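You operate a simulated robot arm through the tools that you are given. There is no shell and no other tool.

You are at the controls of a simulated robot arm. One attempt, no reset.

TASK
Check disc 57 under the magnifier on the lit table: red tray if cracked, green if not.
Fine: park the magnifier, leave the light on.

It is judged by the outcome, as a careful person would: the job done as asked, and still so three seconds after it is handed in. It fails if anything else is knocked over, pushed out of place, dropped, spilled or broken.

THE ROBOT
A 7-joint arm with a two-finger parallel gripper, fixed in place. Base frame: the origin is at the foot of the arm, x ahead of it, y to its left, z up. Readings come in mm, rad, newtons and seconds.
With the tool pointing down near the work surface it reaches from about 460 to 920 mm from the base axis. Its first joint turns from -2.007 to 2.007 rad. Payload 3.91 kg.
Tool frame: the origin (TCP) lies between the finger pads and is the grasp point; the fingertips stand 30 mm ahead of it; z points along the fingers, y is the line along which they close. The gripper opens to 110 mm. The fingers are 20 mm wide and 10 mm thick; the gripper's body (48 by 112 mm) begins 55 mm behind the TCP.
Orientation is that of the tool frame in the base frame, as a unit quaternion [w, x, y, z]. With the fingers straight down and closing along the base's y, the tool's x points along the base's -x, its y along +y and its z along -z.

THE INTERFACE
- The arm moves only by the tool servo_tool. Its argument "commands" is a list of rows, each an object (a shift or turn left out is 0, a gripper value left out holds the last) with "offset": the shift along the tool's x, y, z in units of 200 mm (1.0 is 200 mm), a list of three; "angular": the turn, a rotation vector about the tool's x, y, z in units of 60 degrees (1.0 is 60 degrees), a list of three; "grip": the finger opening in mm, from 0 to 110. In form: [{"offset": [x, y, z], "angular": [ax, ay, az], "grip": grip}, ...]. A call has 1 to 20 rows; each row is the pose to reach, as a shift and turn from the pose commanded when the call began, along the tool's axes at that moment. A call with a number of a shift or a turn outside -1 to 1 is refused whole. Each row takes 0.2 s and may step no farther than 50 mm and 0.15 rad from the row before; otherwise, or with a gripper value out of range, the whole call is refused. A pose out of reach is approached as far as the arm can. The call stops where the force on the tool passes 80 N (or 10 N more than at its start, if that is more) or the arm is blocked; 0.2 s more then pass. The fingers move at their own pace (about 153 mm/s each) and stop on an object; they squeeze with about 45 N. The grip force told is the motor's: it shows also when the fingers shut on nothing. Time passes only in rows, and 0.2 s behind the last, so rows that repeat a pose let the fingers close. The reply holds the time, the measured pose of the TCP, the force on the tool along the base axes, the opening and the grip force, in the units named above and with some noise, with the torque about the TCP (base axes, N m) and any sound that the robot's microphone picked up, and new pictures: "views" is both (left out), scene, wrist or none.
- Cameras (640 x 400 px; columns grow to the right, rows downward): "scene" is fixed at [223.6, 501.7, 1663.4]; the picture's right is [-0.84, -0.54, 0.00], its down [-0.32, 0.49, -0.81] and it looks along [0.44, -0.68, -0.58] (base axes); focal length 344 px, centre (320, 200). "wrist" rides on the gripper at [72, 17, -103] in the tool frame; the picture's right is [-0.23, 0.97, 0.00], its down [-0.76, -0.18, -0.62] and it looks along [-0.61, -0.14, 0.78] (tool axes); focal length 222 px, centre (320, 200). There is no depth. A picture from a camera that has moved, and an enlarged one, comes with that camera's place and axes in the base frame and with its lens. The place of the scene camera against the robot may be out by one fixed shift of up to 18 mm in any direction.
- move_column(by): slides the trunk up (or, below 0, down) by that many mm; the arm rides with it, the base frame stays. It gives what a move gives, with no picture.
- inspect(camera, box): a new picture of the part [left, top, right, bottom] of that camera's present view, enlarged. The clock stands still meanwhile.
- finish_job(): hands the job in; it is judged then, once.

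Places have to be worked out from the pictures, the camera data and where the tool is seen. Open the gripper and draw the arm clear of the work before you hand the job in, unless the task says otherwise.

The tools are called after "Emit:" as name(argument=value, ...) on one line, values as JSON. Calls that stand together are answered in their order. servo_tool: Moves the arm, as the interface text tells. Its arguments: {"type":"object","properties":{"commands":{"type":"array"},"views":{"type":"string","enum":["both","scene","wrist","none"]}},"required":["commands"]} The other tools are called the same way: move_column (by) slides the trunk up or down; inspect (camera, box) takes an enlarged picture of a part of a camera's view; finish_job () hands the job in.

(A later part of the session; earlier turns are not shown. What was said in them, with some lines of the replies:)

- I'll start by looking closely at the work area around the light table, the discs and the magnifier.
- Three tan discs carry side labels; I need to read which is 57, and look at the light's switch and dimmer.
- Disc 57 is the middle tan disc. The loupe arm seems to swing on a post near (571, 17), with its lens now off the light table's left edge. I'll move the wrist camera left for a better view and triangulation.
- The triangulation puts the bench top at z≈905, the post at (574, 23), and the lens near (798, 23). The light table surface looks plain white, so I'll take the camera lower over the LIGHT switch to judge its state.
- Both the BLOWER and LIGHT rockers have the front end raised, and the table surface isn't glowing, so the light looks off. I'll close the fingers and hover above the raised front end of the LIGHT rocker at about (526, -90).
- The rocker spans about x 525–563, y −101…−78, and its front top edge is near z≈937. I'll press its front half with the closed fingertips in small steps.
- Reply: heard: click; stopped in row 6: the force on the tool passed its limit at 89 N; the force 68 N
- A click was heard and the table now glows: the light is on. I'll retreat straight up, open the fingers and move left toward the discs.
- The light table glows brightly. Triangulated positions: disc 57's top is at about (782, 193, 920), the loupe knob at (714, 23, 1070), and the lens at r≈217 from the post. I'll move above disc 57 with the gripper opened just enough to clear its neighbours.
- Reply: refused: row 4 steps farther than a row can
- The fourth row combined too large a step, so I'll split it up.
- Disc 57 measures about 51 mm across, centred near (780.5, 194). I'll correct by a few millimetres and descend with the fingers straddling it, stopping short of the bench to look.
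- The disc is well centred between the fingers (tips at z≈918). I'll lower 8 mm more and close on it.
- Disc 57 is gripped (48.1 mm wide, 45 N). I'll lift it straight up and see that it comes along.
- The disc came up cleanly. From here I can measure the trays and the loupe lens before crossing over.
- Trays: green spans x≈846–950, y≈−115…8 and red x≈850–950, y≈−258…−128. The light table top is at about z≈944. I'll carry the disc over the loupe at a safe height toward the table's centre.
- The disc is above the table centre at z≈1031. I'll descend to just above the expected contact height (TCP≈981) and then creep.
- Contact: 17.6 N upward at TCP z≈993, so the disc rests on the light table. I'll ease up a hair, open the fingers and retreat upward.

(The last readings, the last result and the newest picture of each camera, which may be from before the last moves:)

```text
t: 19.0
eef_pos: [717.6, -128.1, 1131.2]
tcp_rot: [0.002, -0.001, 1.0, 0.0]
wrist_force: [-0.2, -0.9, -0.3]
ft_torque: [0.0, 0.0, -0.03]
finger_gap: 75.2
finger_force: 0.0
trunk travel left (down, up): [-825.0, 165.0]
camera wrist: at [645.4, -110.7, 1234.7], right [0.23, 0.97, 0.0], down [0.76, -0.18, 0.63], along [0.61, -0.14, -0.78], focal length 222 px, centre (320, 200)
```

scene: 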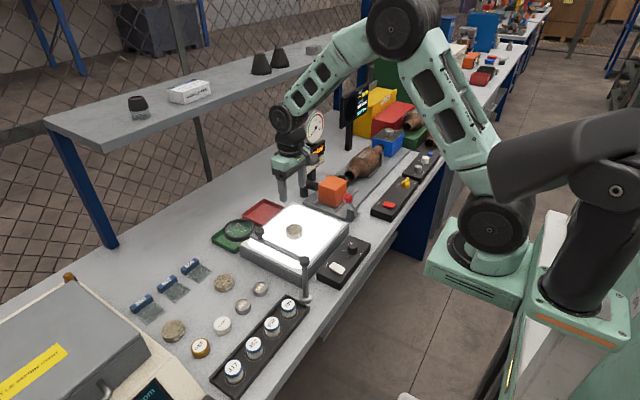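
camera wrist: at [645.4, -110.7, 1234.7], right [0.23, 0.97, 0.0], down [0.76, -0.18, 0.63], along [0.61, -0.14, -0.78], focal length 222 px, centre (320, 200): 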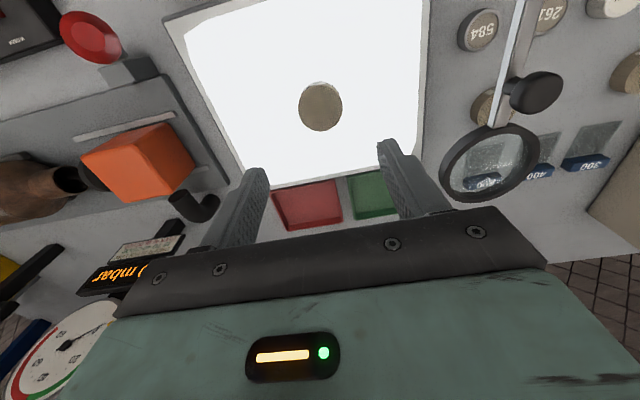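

The disc sits on the lit table. I'll take a first look at it without the lens, and at the loupe from here.

Emit:
inspect(camera="wrist", box=[285, 70, 357, 142])

Emit:
inspect(camera="scene", box=[270, 210, 318, 250])

Emit:
inspect(camera="wrist", box=[420, 20, 600, 220])

```text
5.56 times, centred on (321, 106) of wrist
camera zoom: at [645.4, -110.7, 1234.7], right [0.23, 0.97, 0.0], down [0.76, -0.18, 0.63], along [0.61, -0.14, -0.78], focal length 1234 px, centre (314, 722)
```

zoom: 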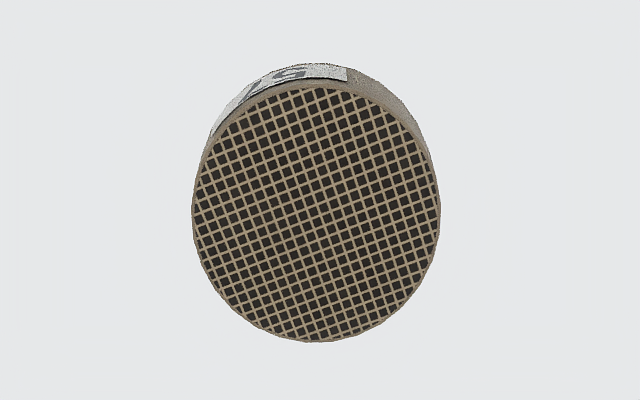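

```text
10.00 times, centred on (294, 230) of scene
camera zoom: at [223.6, 501.7, 1663.4], right [-0.84, -0.54, 0.0], down [-0.32, 0.49, -0.81], along [0.44, -0.68, -0.58], focal length 3437 px, centre (580, -100)
```

zoom: 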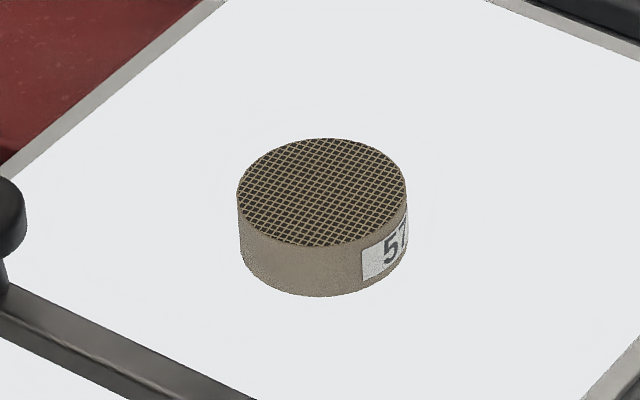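

```text
2.00 times, centred on (510, 120) of wrist
camera zoom: at [645.4, -110.7, 1234.7], right [0.23, 0.97, 0.0], down [0.76, -0.18, 0.63], along [0.61, -0.14, -0.78], focal length 444 px, centre (-60, 360)
```

zoom: 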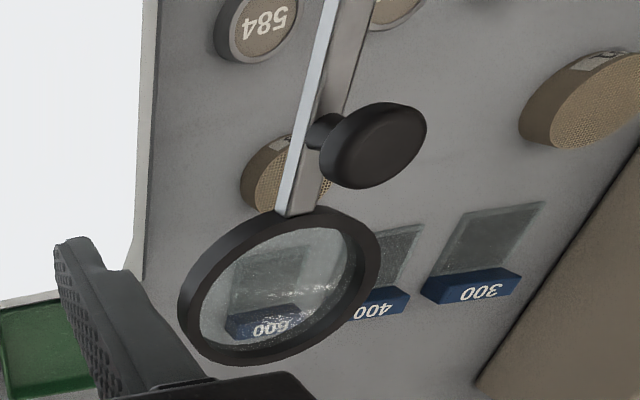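

No crack shows without the lens. Next I'll swing the loupe over the disc using its knob at about (713.5, 23, 1072), so I'm moving above the knob with the fingers open enough to straddle it.

Emit:
servo_tool(commands=[{"offset": [0, 0, -0.12]}, {"offset": [0.005, 0.22, -0.12], "grip": 60}, {"offset": [0.01, 0.44, -0.12], "grip": 60}, {"offset": [0.015, 0.66, -0.12], "grip": 60}, {"offset": [0.02, 0.757, -0.12], "grip": 60}, {"offset": [0.02, 0.757, -0.12], "grip": 60}], views="both")

Emit:
inspect(camera="wrist", box=[220, 60, 420, 240])

```text
t: 20.4
eef_pos: [713.3, 24.5, 1154.8]
tcp_rot: [0.002, 0.0, 1.0, 0.0]
wrist_force: [-0.1, 0.5, -0.4]
ft_torque: [0.0, 0.01, -0.02]
finger_gap: 59.9
finger_force: 0.1
trunk travel left (down, up): [-825.0, 165.0]
camera wrist: at [640.9, 41.1, 1257.9], right [0.23, 0.97, 0.0], down [0.76, -0.18, 0.63], along [0.61, -0.14, -0.78], focal length 222 px, centre (320, 200)
```

scene: 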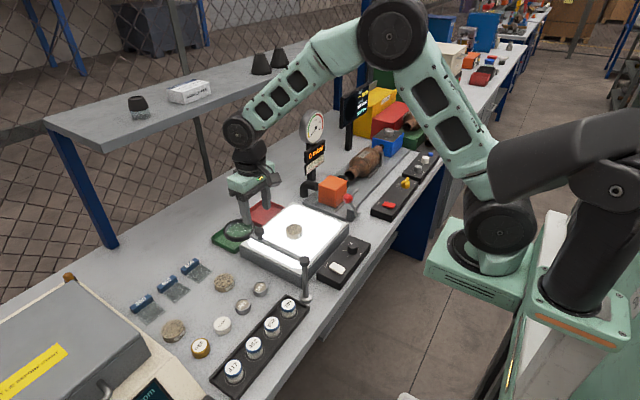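
wrist: 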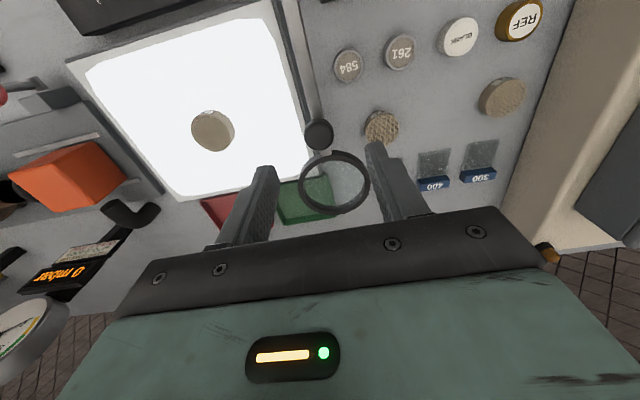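

```text
2.22 times, centred on (320, 150) of wrist
camera zoom: at [640.9, 41.1, 1257.9], right [0.23, 0.97, 0.0], down [0.76, -0.18, 0.63], along [0.61, -0.14, -0.78], focal length 494 px, centre (320, 311)
```

zoom: 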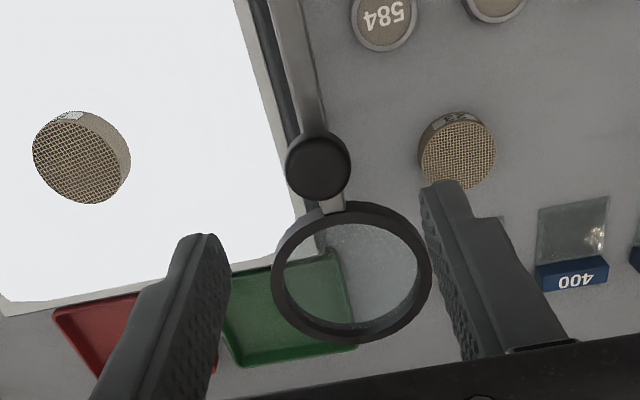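

The knob (≈24 mm dia) is centred between the fingers. I'll descend so the pads flank its head, then narrow the gap to about 34 mm.

Emit:
servo_tool(commands=[{"offset": [0, 0, 0.15]}, {"offset": [0, 0, 0.28]}, {"offset": [0, 0, 0.314]}, {"offset": [0, 0, 0.314], "grip": 34}, {"offset": [0, 0, 0.314], "grip": 34}], views="both")

Emit:
inspect(camera="wrist", box=[220, 60, 420, 240])

Emit:
inspect(camera="scene", box=[210, 180, 330, 280])

```text
t: 21.6
eef_pos: [714.7, 22.8, 1091.3]
tcp_rot: [0.002, 0.0, 1.0, 0.0]
wrist_force: [0.4, -0.1, -0.4]
ft_torque: [-0.01, 0.0, 0.0]
finger_gap: 34.1
finger_force: 0.0
trunk travel left (down, up): [-825.0, 165.0]
camera wrist: at [641.2, 40.5, 1194.7], right [0.23, 0.97, 0.0], down [0.76, -0.18, 0.63], along [0.61, -0.14, -0.78], focal length 222 px, centre (320, 200)
```

scene: 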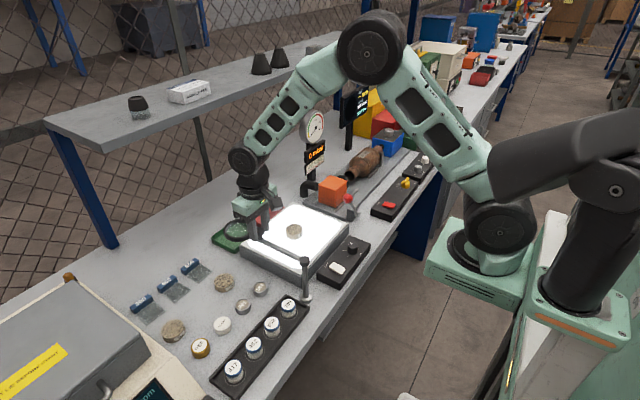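
wrist: 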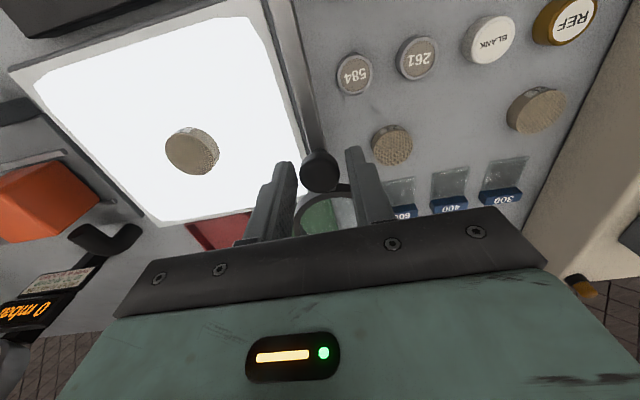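

```text
2.22 times, centred on (320, 150) of wrist
camera zoom: at [641.2, 40.5, 1194.7], right [0.23, 0.97, 0.0], down [0.76, -0.18, 0.63], along [0.61, -0.14, -0.78], focal length 494 px, centre (320, 311)
```

zoom: 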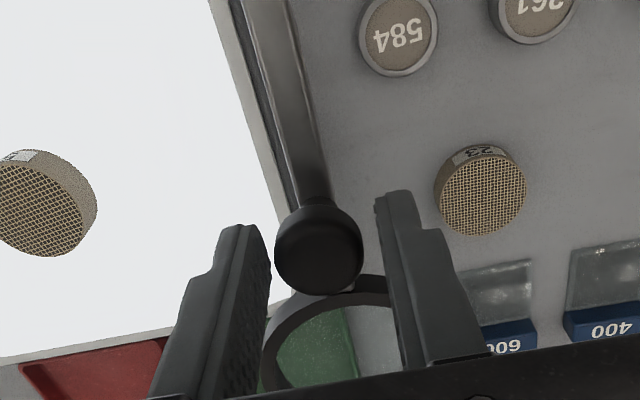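

```text
4.00 times, centred on (270, 230) of scene
camera zoom: at [223.6, 501.7, 1663.4], right [-0.84, -0.54, 0.0], down [-0.32, 0.49, -0.81], along [0.44, -0.68, -0.58], focal length 1375 px, centre (520, 80)
```

zoom: 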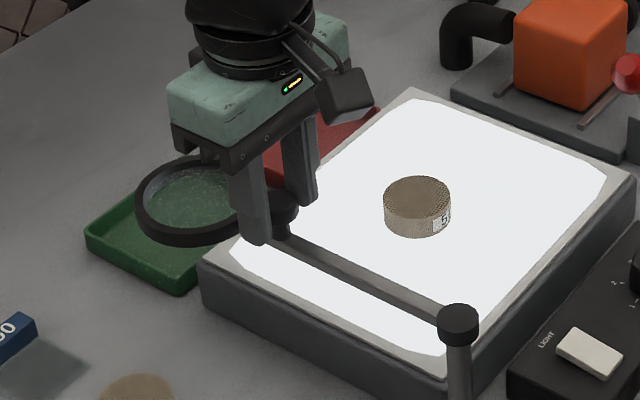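

The fingers flank the knob head without touching. I'll sweep along the arc about the post (r≈139 mm) by roughly −46.7°, pushing the loupe over the disc.

Emit:
servo_tool(commands=[{"offset": [0.0025, -0.0855, 0]}, {"offset": [0.0105, -0.1455, 0]}, {"offset": [0.0235, -0.205, 0]}, {"offset": [0.042, -0.2625, 0]}, {"offset": [0.065, -0.3185, 0]}, {"offset": [0.093, -0.3725, 0]}, {"offset": [0.1255, -0.4235, 0]}, {"offset": [0.1625, -0.4715, 0]}, {"offset": [0.195, -0.508, 0]}, {"offset": [0.2185, -0.531, 0]}, {"offset": [0.2185, -0.531, 0]}], views="both")

Emit:
inspect(camera="scene", box=[230, 180, 350, 280])

Emit:
inspect(camera="wrist", box=[220, 60, 420, 240])

```text
t: 24.0
eef_pos: [670.9, -82.3, 1092.4]
tcp_rot: [0.002, -0.001, 1.0, 0.0]
wrist_force: [-0.3, 2.0, 0.4]
ft_torque: [-0.02, 0.03, 0.02]
finger_gap: 34.2
finger_force: 0.2
trunk travel left (down, up): [-825.0, 165.0]
camera wrist: at [597.3, -66.1, 1194.8], right [0.23, 0.97, 0.0], down [0.76, -0.18, 0.63], along [0.61, -0.14, -0.78], focal length 222 px, centre (320, 200)
```

scene: 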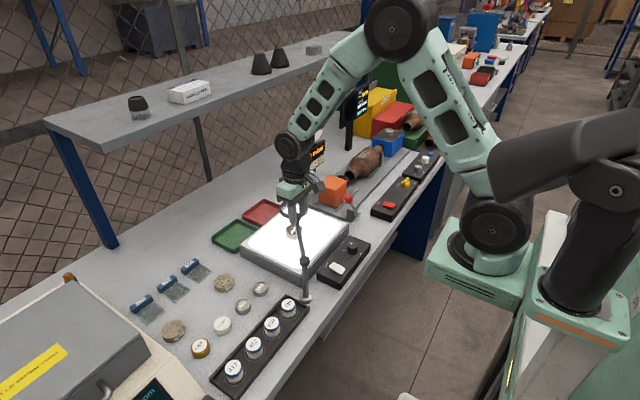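
wrist: 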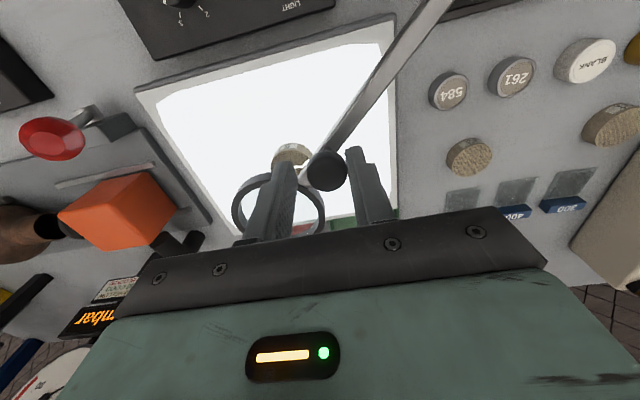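

```text
4.00 times, centred on (290, 230) of scene
camera zoom: at [223.6, 501.7, 1663.4], right [-0.84, -0.54, 0.0], down [-0.32, 0.49, -0.81], along [0.44, -0.68, -0.58], focal length 1375 px, centre (440, 80)
```

zoom: 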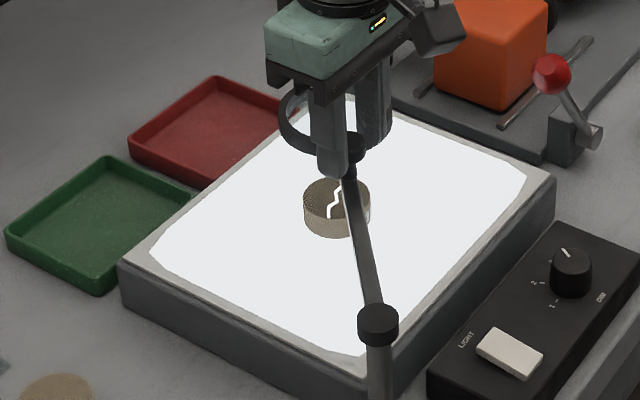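

```text
2.22 times, centred on (320, 150) of wrist
camera zoom: at [597.3, -66.1, 1194.8], right [0.23, 0.97, 0.0], down [0.76, -0.18, 0.63], along [0.61, -0.14, -0.78], focal length 494 px, centre (320, 311)
```

zoom: 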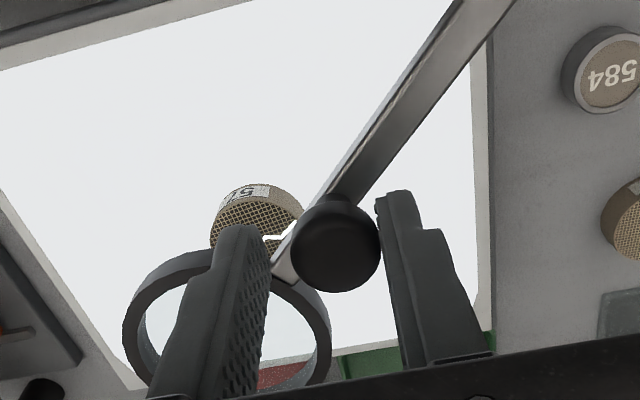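

With the loupe over the disc, a bright zigzag line appears on it. I'll zoom in to confirm before deciding.

Emit:
inspect(camera="scene", box=[270, 210, 318, 250])

Emit:
inspect(camera="wrist", box=[260, 130, 332, 190])

```text
10.00 times, centred on (294, 230) of scene
camera zoom: at [223.6, 501.7, 1663.4], right [-0.84, -0.54, 0.0], down [-0.32, 0.49, -0.81], along [0.44, -0.68, -0.58], focal length 3437 px, centre (580, -100)
```

zoom: 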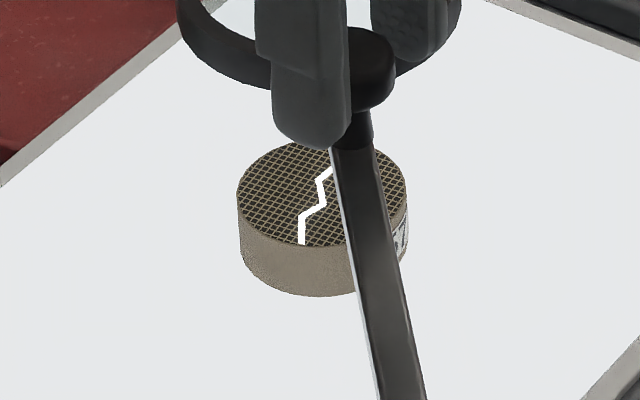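

```text
6.67 times, centred on (296, 160) of wrist
camera zoom: at [597.3, -66.1, 1194.8], right [0.23, 0.97, 0.0], down [0.76, -0.18, 0.63], along [0.61, -0.14, -0.78], focal length 1481 px, centre (480, 467)
```

zoom: 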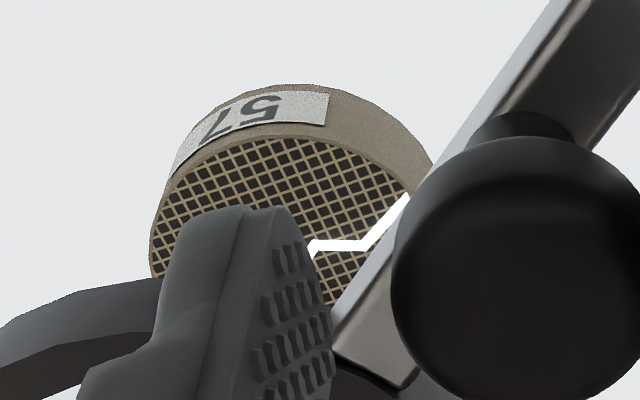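

A bright zigzag fracture, with light coming through it, runs across disc 57 and shows from both cameras: it is cracked, so it goes in the red tray. I'll hold a moment, then sweep the loupe back along the same arc to its park position.

Emit:
servo_tool(commands=[{"offset": [0, 0, 0]}, {"offset": [0, 0, 0]}, {"offset": [0, 0, 0]}, {"offset": [0, 0.05, 0]}, {"offset": [-0.04, 0.091, 0]}, {"offset": [-0.0785, 0.1375, 0]}, {"offset": [-0.113, 0.1875, 0]}, {"offset": [-0.1425, 0.2405, 0]}, {"offset": [-0.168, 0.2955, 0]}, {"offset": [-0.188, 0.353, 0]}, {"offset": [-0.2035, 0.4115, 0]}, {"offset": [-0.2115, 0.4595, 0]}, {"offset": [-0.217, 0.5075, 0]}, {"offset": [-0.2185, 0.538, 0]}, {"offset": [-0.2185, 0.55, 0]}, {"offset": [-0.2185, 0.55, 0]}], views="both")

Emit:
inspect(camera="scene", box=[200, 180, 350, 280])

Emit:
inspect(camera="wrist", box=[220, 60, 420, 240])

```text
t: 27.4
eef_pos: [713.1, 26.1, 1091.8]
tcp_rot: [0.001, 0.001, 1.0, 0.0]
wrist_force: [0.9, -1.5, 0.3]
ft_torque: [-0.05, 0.01, 0.0]
finger_gap: 34.6
finger_force: 0.4
trunk travel left (down, up): [-825.0, 165.0]
camera wrist: at [641.1, 44.2, 1195.1], right [0.23, 0.97, 0.0], down [0.76, -0.18, 0.63], along [0.61, -0.14, -0.78], focal length 222 px, centre (320, 200)
```

scene: 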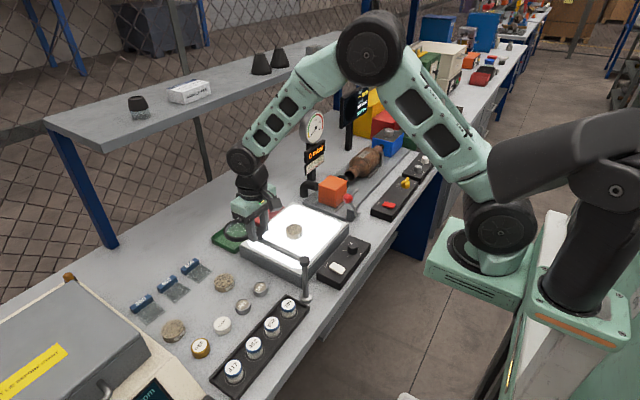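
wrist: 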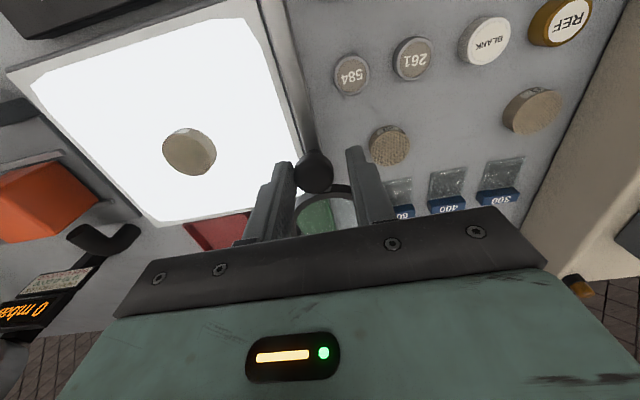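

```text
4.00 times, centred on (275, 230) of scene
camera zoom: at [223.6, 501.7, 1663.4], right [-0.84, -0.54, 0.0], down [-0.32, 0.49, -0.81], along [0.44, -0.68, -0.58], focal length 1375 px, centre (500, 80)
```

zoom: 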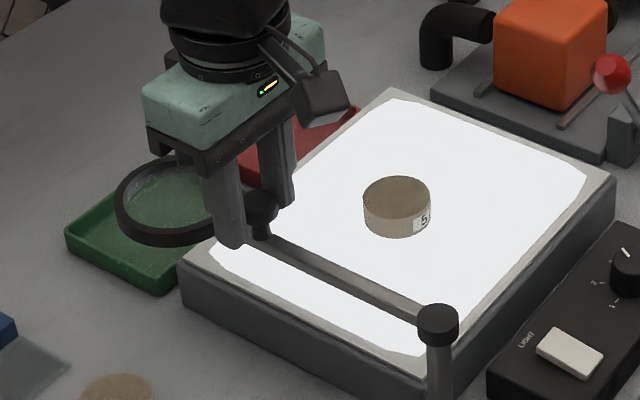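

```text
2.22 times, centred on (320, 150) of wrist
camera zoom: at [641.1, 44.2, 1195.1], right [0.23, 0.97, 0.0], down [0.76, -0.18, 0.63], along [0.61, -0.14, -0.78], focal length 494 px, centre (320, 311)
```

zoom: 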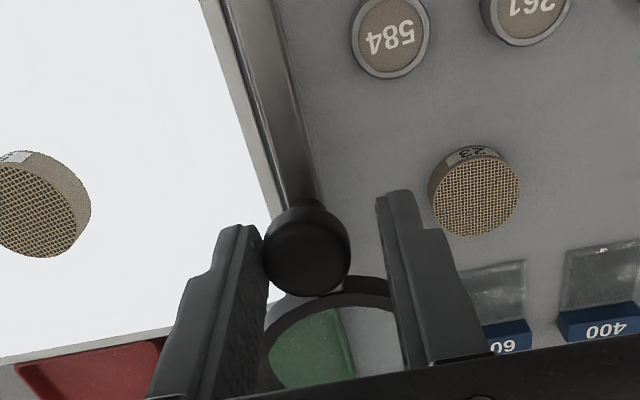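

The disc shows no bright line once the lens is away, and the loupe's knob (y≈22.9) and ring outline match the original park position exactly. I'll open the fingers, withdraw upward and go back above the disc.

Emit:
servo_tool(commands=[{"offset": [0, -0.012, 0]}, {"offset": [0, -0.012, 0], "grip": 56}, {"offset": [0, -0.012, 0], "grip": 56}, {"offset": [0, -0.012, -0.15], "grip": 56}, {"offset": [0, -0.012, -0.34], "grip": 56}, {"offset": [0, -0.012, -0.36], "grip": 75}, {"offset": [-0.005, -0.24, -0.36], "grip": 75}, {"offset": [-0.01, -0.47, -0.36], "grip": 75}, {"offset": [-0.017, -0.7, -0.36], "grip": 75}, {"offset": [-0.02, -0.772, -0.36], "grip": 75}, {"offset": [-0.02, -0.772, -0.36], "grip": 75}], views="both")

Emit:
inspect(camera="wrist", box=[220, 60, 420, 240])

Emit:
inspect(camera="scene", box=[200, 185, 360, 285])

```text
t: 29.8
eef_pos: [717.2, -128.4, 1163.5]
tcp_rot: [0.002, 0.0, 1.0, 0.0]
wrist_force: [-0.1, -0.3, -0.2]
ft_torque: [0.02, 0.01, 0.03]
finger_gap: 75.0
finger_force: 0.1
trunk travel left (down, up): [-825.0, 165.0]
camera wrist: at [645.1, -110.3, 1266.8], right [0.23, 0.97, 0.0], down [0.76, -0.18, 0.63], along [0.61, -0.14, -0.78], focal length 222 px, centre (320, 200)
```

scene: 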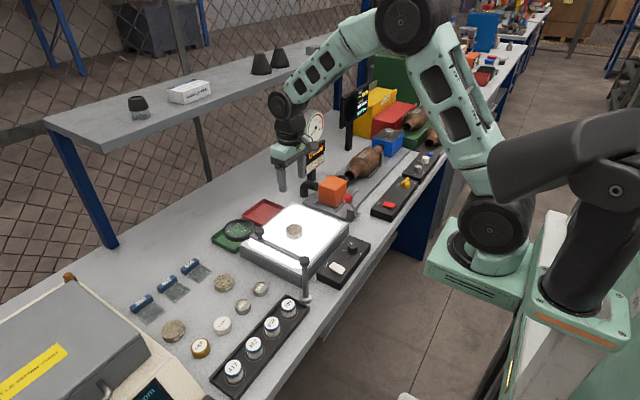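
wrist: 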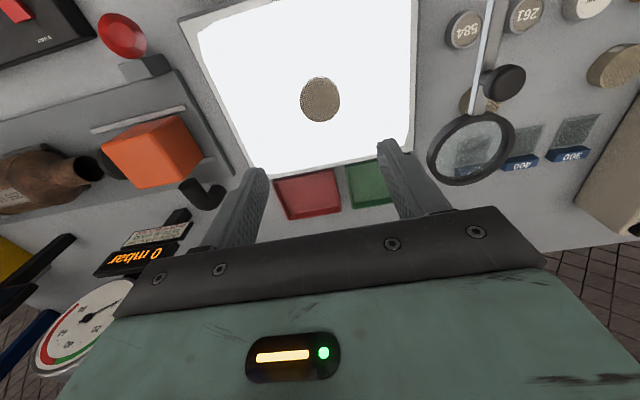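

```text
2.22 times, centred on (320, 150) of wrist
camera zoom: at [645.1, -110.3, 1266.8], right [0.23, 0.97, 0.0], down [0.76, -0.18, 0.63], along [0.61, -0.14, -0.78], focal length 494 px, centre (320, 311)
```

zoom: 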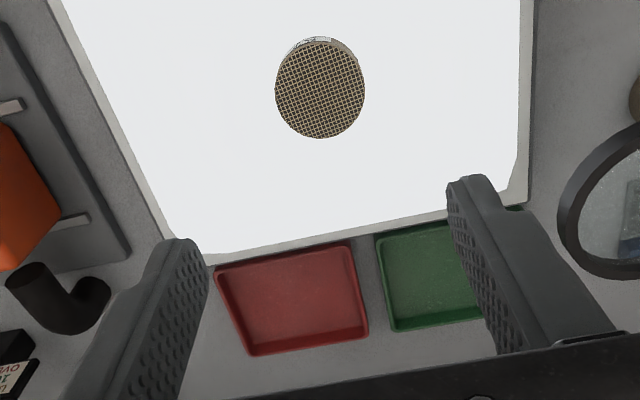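

```text
4.00 times, centred on (280, 235) of scene
camera zoom: at [223.6, 501.7, 1663.4], right [-0.84, -0.54, 0.0], down [-0.32, 0.49, -0.81], along [0.44, -0.68, -0.58], focal length 1375 px, centre (480, 60)
```

zoom: 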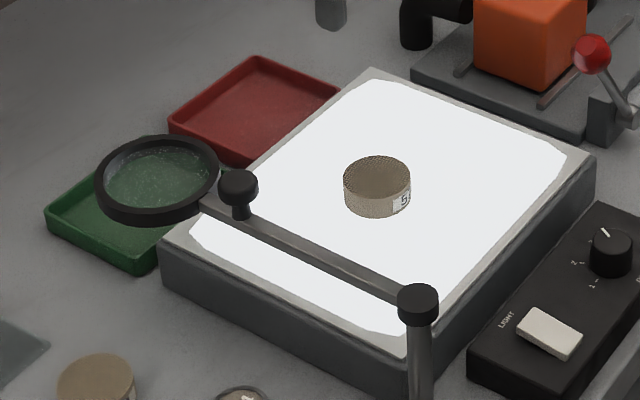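

Loupe parked as before, the light on. The disc sits at (718, −128); I'll descend over it and grip it again at the same height.

Emit:
servo_tool(commands=[{"offset": [0, 0, 0.22]}, {"offset": [0, 0, 0.44]}, {"offset": [0, 0, 0.64]}, {"offset": [0, 0, 0.78]}, {"offset": [0, 0, 0.83]}, {"offset": [0, 0, 0.85]}, {"offset": [0, 0, 0.85], "grip": 40}, {"offset": [0, 0, 0.85], "grip": 40}, {"offset": [0, 0, 0.85], "grip": 40}], views="both")

```text
t: 31.8
eef_pos: [718.0, -127.5, 994.6]
tcp_rot: [0.002, -0.001, 1.0, 0.001]
wrist_force: [0.2, 0.3, 1.0]
ft_torque: [-0.01, -0.03, -0.01]
finger_gap: 49.5
finger_force: 44.7
trunk travel left (down, up): [-825.0, 165.0]
camera wrist: at [645.9, -109.9, 1097.1], right [0.23, 0.97, 0.0], down [0.76, -0.18, 0.63], along [0.61, -0.14, -0.78], focal length 222 px, centre (320, 200)
```

scene: 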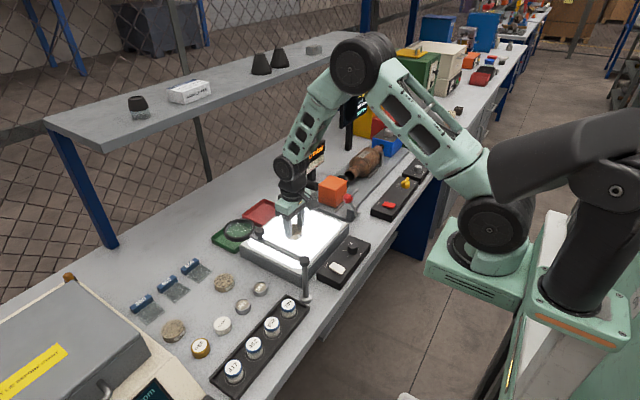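
wrist: 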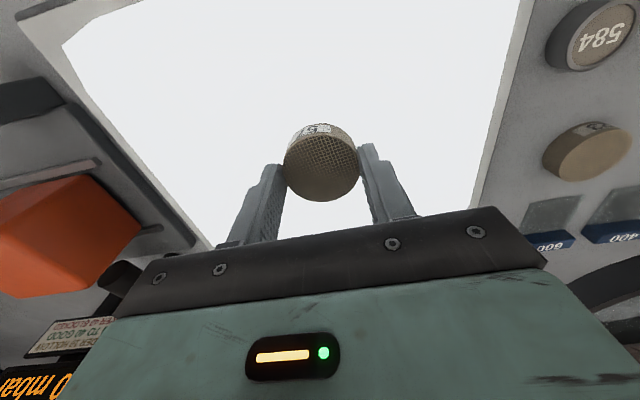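

The disc is gripped again (49.5 mm). I'll lift it clear of the table and carry it over the red tray's centre, near (888, −193).

Emit:
servo_tool(commands=[{"offset": [0, 0, -0.1]}, {"offset": [0, 0, -0.25]}, {"offset": [0, 0, -0.4]}, {"offset": [-0.2, -0.08, -0.4]}, {"offset": [-0.41, -0.16, -0.4]}, {"offset": [-0.63, -0.24, -0.4]}, {"offset": [-0.85, -0.328, -0.4]}, {"offset": [-0.85, -0.328, -0.4]}, {"offset": [-0.85, -0.328, -0.4]}], views="both")

Emit:
inspect(camera="wrist", box=[200, 60, 460, 240])

Emit:
inspect(camera="scene", box=[190, 150, 350, 250])

```text
t: 33.8
eef_pos: [888.6, -191.6, 1074.3]
tcp_rot: [0.002, -0.001, 1.0, 0.0]
wrist_force: [-0.9, 0.2, 0.3]
ft_torque: [-0.01, 0.03, -0.02]
finger_gap: 49.4
finger_force: 44.8
trunk travel left (down, up): [-825.0, 165.0]
camera wrist: at [815.4, -175.1, 1177.2], right [0.23, 0.97, 0.0], down [0.76, -0.18, 0.63], along [0.61, -0.14, -0.78], focal length 222 px, centre (320, 200)
```

scene: 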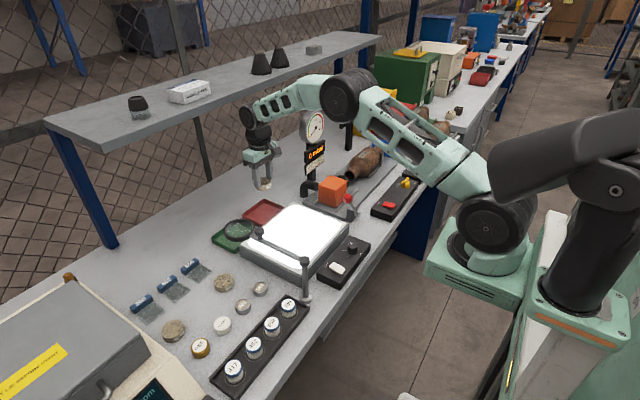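
wrist: 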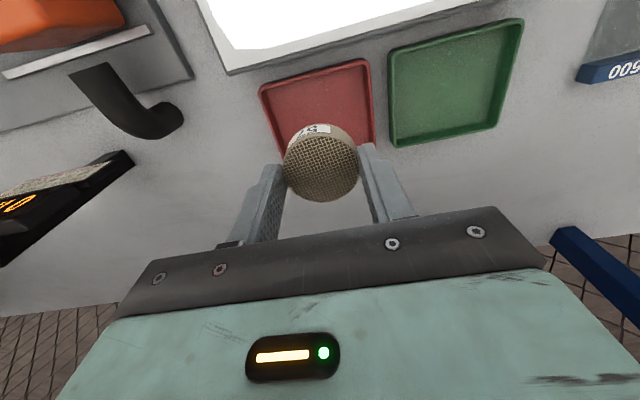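

```text
2.22 times, centred on (330, 150) of wrist
camera zoom: at [815.4, -175.1, 1177.2], right [0.23, 0.97, 0.0], down [0.76, -0.18, 0.63], along [0.61, -0.14, -0.78], focal length 494 px, centre (298, 311)
```

zoom: 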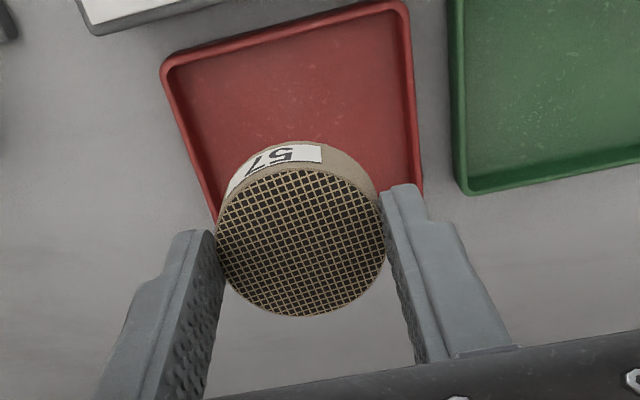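

```text
4.00 times, centred on (270, 200) of scene
camera zoom: at [223.6, 501.7, 1663.4], right [-0.84, -0.54, 0.0], down [-0.32, 0.49, -0.81], along [0.44, -0.68, -0.58], focal length 1375 px, centre (520, 200)
```

zoom: 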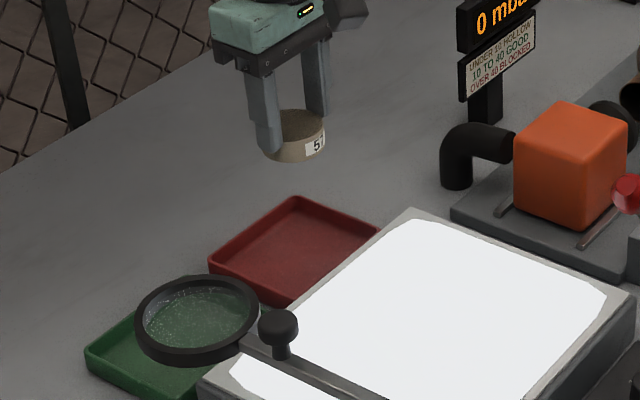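

The tray's inside spans about x 860–947, y −247…−141; I'll nudge 5 mm further out so the disc clears the near wall, and descend to about 14 mm above the expected floor contact.

Emit:
servo_tool(commands=[{"offset": [-0.025, -0.01, 0.1]}, {"offset": [-0.025, -0.01, 0.3]}, {"offset": [-0.025, -0.01, 0.48]}, {"offset": [-0.025, -0.01, 0.56]}, {"offset": [-0.025, -0.01, 0.56]}], views="both")

Emit:
inspect(camera="wrist", box=[200, 60, 460, 240])

Emit:
inspect(camera="scene", box=[210, 170, 306, 230])

```text
t: 35.0
eef_pos: [894.1, -194.8, 961.6]
tcp_rot: [0.002, 0.0, 1.0, 0.0]
wrist_force: [0.0, 0.2, 0.0]
ft_torque: [0.02, 0.0, -0.01]
finger_gap: 49.6
finger_force: 44.7
trunk travel left (down, up): [-825.0, 165.0]
camera wrist: at [820.8, -177.7, 1065.7], right [0.23, 0.97, 0.0], down [0.76, -0.18, 0.63], along [0.61, -0.14, -0.78], focal length 222 px, centre (320, 200)
```

scene: 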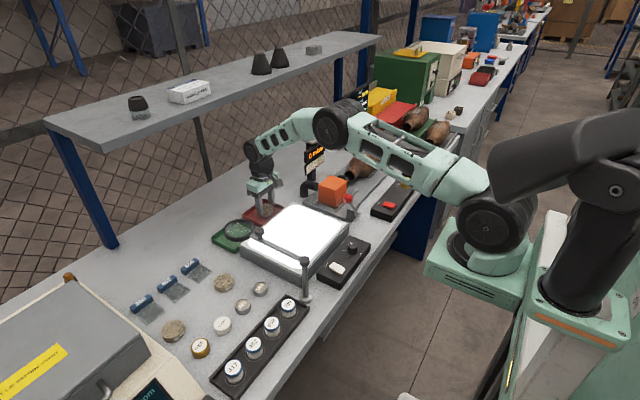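
wrist: 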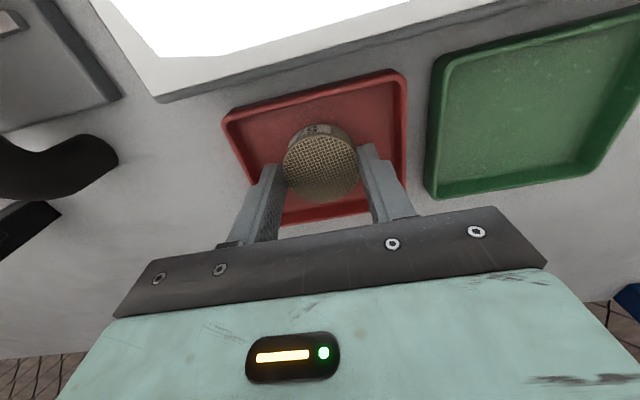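

```text
2.22 times, centred on (330, 150) of wrist
camera zoom: at [820.8, -177.7, 1065.7], right [0.23, 0.97, 0.0], down [0.76, -0.18, 0.63], along [0.61, -0.14, -0.78], focal length 494 px, centre (298, 311)
```

zoom: 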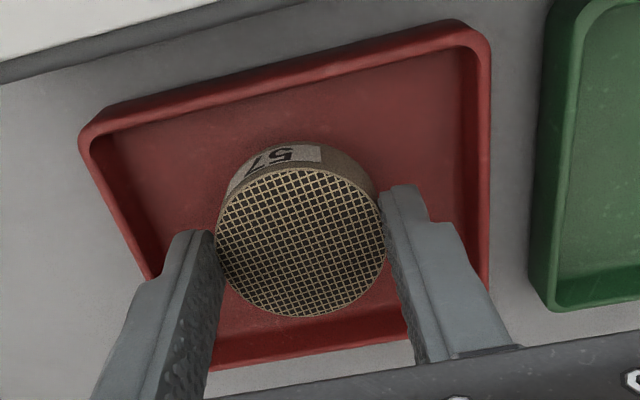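

```text
6.67 times, centred on (258, 200) of scene
camera zoom: at [223.6, 501.7, 1663.4], right [-0.84, -0.54, 0.0], down [-0.32, 0.49, -0.81], along [0.44, -0.68, -0.58], focal length 2291 px, centre (733, 200)
```

zoom: 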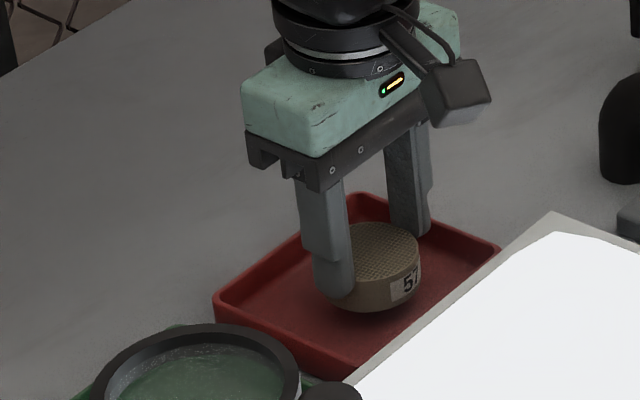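

The disc is well inside the tray outline, still just above its floor. I'll creep down in small steps, watching the force.

Emit:
servo_tool(commands=[{"offset": [0, 0, 0.02]}, {"offset": [0, 0, 0.04]}, {"offset": [0, 0, 0.055]}, {"offset": [0, 0, 0.055]}], views="none")

```text
t: 36.0
eef_pos: [893.1, -195.8, 952.2]
tcp_rot: [0.002, 0.0, 1.0, 0.0]
wrist_force: [-0.3, 1.0, -0.3]
ft_torque: [-0.04, -0.03, 0.0]
finger_gap: 49.2
finger_force: 45.3
trunk travel left (down, up): [-825.0, 165.0]
```

No contact yet at TCP z≈952; I'll continue creeping a few millimetres.

Emit:
servo_tool(commands=[{"offset": [0, 0, 0.01]}, {"offset": [0, 0, 0.02]}, {"offset": [0, 0, 0.02]}], views="none")

```text
t: 36.8
eef_pos: [894.1, -194.6, 947.1]
tcp_rot: [0.002, -0.001, 1.0, 0.0]
wrist_force: [0.4, -1.0, 1.7]
ft_torque: [-0.03, 0.02, 0.03]
finger_gap: 49.2
finger_force: 45.1
trunk travel left (down, up): [-825.0, 165.0]
```

Emit:
servo_tool(commands=[{"offset": [0, 0, 0.008]}, {"offset": [0, 0, 0.008]}], views="none")

```text
t: 37.4
eef_pos: [893.6, -195.8, 948.6]
tcp_rot: [0.003, -0.001, 1.0, 0.0]
wrist_force: [-1.8, 0.9, 9.3]
ft_torque: [-0.06, 0.07, -0.04]
finger_gap: 49.4
finger_force: 44.9
trunk travel left (down, up): [-825.0, 165.0]
```

The force rose to 9 N: the disc is resting on the tray floor. I'll open modestly (to 62 mm, staying inside the tray walls) and rise straight up.

Emit:
servo_tool(commands=[{"offset": [0, 0, -0.006], "grip": 62}, {"offset": [0, 0, -0.006], "grip": 62}, {"offset": [0, 0, -0.006], "grip": 62}, {"offset": [0, 0, -0.1], "grip": 62}, {"offset": [0, 0, -0.3], "grip": 62}, {"offset": [0, 0, -0.5], "grip": 62}, {"offset": [0, 0, -0.7], "grip": 62}, {"offset": [0, 0, -0.9], "grip": 62}, {"offset": [0, 0, -0.9], "grip": 62}], views="both")

Emit:
inspect(camera="wrist", box=[200, 40, 460, 220])

Emit:
inspect(camera="scene", box=[190, 180, 350, 280])

```text
t: 39.4
eef_pos: [893.1, -195.0, 1126.6]
tcp_rot: [0.002, 0.0, 1.0, 0.0]
wrist_force: [1.0, 0.6, 0.0]
ft_torque: [-0.02, -0.06, 0.0]
finger_gap: 62.1
finger_force: 0.1
trunk travel left (down, up): [-825.0, 165.0]
camera wrist: at [821.1, -177.5, 1230.0], right [0.23, 0.97, 0.0], down [0.76, -0.18, 0.63], along [0.61, -0.14, -0.78], focal length 222 px, centre (320, 200)
```

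scene: 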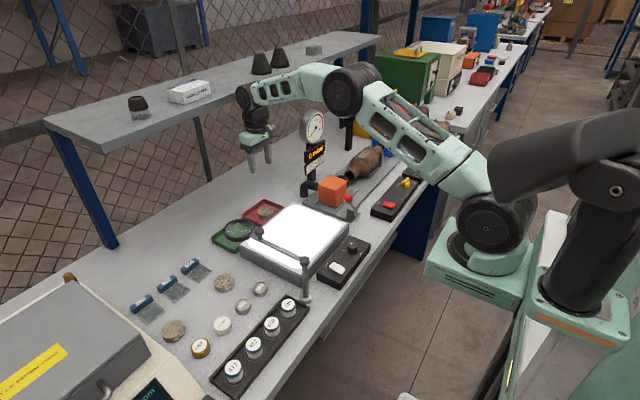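
wrist: 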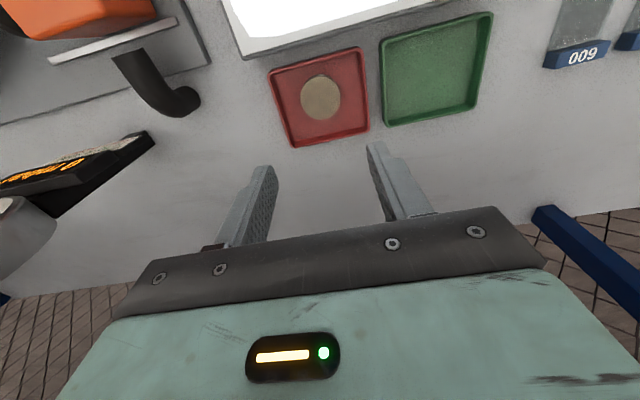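

```text
2.22 times, centred on (330, 130) of wrist
camera zoom: at [821.1, -177.5, 1230.0], right [0.23, 0.97, 0.0], down [0.76, -0.18, 0.63], along [0.61, -0.14, -0.78], focal length 494 px, centre (298, 356)
```

zoom: 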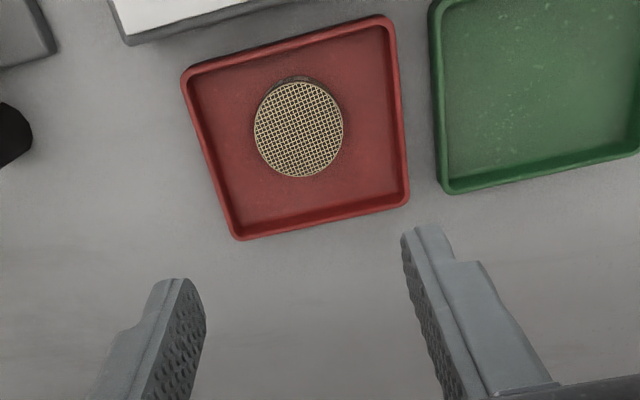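

```text
4.00 times, centred on (270, 230) of scene
camera zoom: at [223.6, 501.7, 1663.4], right [-0.84, -0.54, 0.0], down [-0.32, 0.49, -0.81], along [0.44, -0.68, -0.58], focal length 1375 px, centre (520, 80)
```

zoom: 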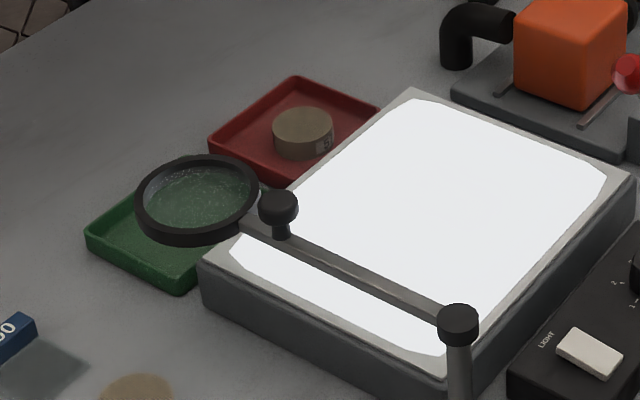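

Disc 57 is flat in the red tray, the loupe is parked and the table is lit. I'll draw the arm back and up, clear of the work.

Emit:
servo_tool(commands=[{"offset": [0, 0, -0.2]}, {"offset": [0.1, 0, -0.4]}, {"offset": [0.3, 0, -0.5]}, {"offset": [0.5, 0, -0.6]}, {"offset": [0.7, 0, -0.7]}, {"offset": [0.9, 0, -0.75]}, {"offset": [1.0, 0, -0.8], "grip": 110}, {"offset": [1.0, 0, -0.8], "grip": 110}], views="none")

Emit:
servo_tool(commands=[{"offset": [0.2, 0, 0]}, {"offset": [0.4, 0, 0]}, {"offset": [0.6, 0, 0]}, {"offset": [0.8, 0, 0]}, {"offset": [0.85, 0, 0]}, {"offset": [0.85, 0, 0]}], views="both")

Emit:
inspect(camera="scene", box=[120, 180, 400, 400])

```text
t: 41.2
eef_pos: [690.5, -195.8, 1287.1]
tcp_rot: [0.002, 0.0, 1.0, -0.001]
wrist_force: [0.9, -0.3, -0.4]
ft_torque: [0.01, 0.01, -0.03]
finger_gap: 110.1
finger_force: 0.0
trunk travel left (down, up): [-825.0, 165.0]
```

```text
t: 42.6
eef_pos: [520.6, -195.7, 1284.3]
tcp_rot: [0.001, 0.0, 1.0, 0.0]
wrist_force: [-0.1, -0.5, 0.2]
ft_torque: [0.01, 0.03, 0.01]
finger_gap: 110.1
finger_force: 0.2
trunk travel left (down, up): [-825.0, 165.0]
camera wrist: at [449.2, -177.3, 1387.9], right [0.23, 0.97, 0.0], down [0.76, -0.18, 0.63], along [0.61, -0.14, -0.78], focal length 222 px, centre (320, 200)
```

scene: 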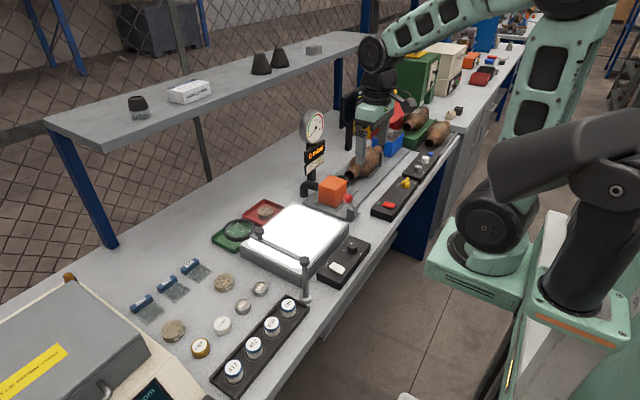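
wrist: 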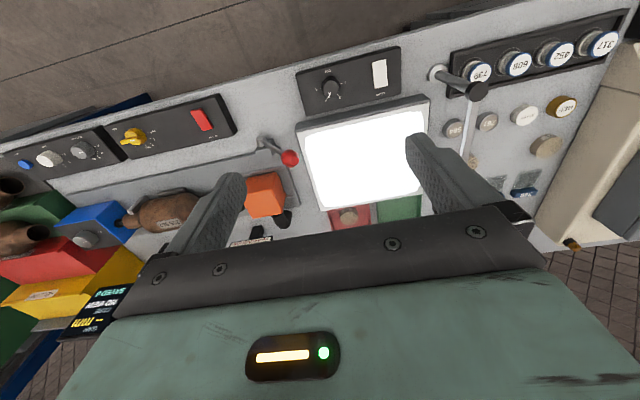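

```text
1.82 times, centred on (260, 290) of scene
camera zoom: at [223.6, 501.7, 1663.4], right [-0.84, -0.54, 0.0], down [-0.32, 0.49, -0.81], along [0.44, -0.68, -0.58], focal length 625 px, centre (429, 36)
```

zoom: 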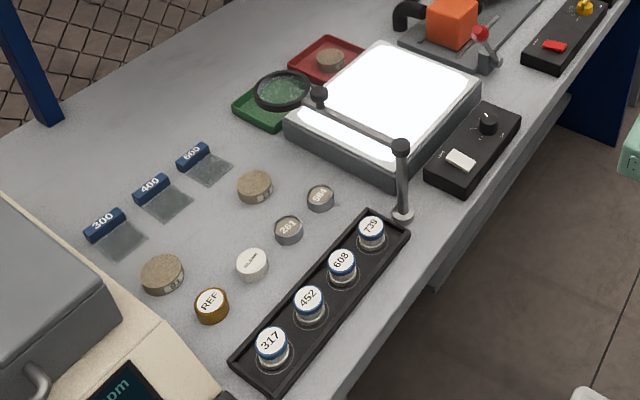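

The final pictures show the cracked disc 57 in the red tray, the loupe in its original park position and the light table on. Nothing else has moved, and the arm is clear with the gripper open, so I'm handing the job in.

Emit:
finish_job()

```text
The job is handed in.
```

Disc 57 is cracked, so I put it in the red tray. With the table lit and the magnifier over it, a bright zigzag fracture showed across its top face from both cameras. No crack showed when the disc was on the lit table without the magnifier over it. I did not take a straight-down look through the lens itself.

- **Light:** it appeared to be off at the start. I pressed the LIGHT switch, heard it click, and the table lit. I left it on.
- **Magnifier:** I swung it back, and its knob and ring matched the starting position in the pictures.
- **Everything else:** in the final pictures nothing else had been moved or knocked over. The arm was clear with the gripper open when I handed the job in.
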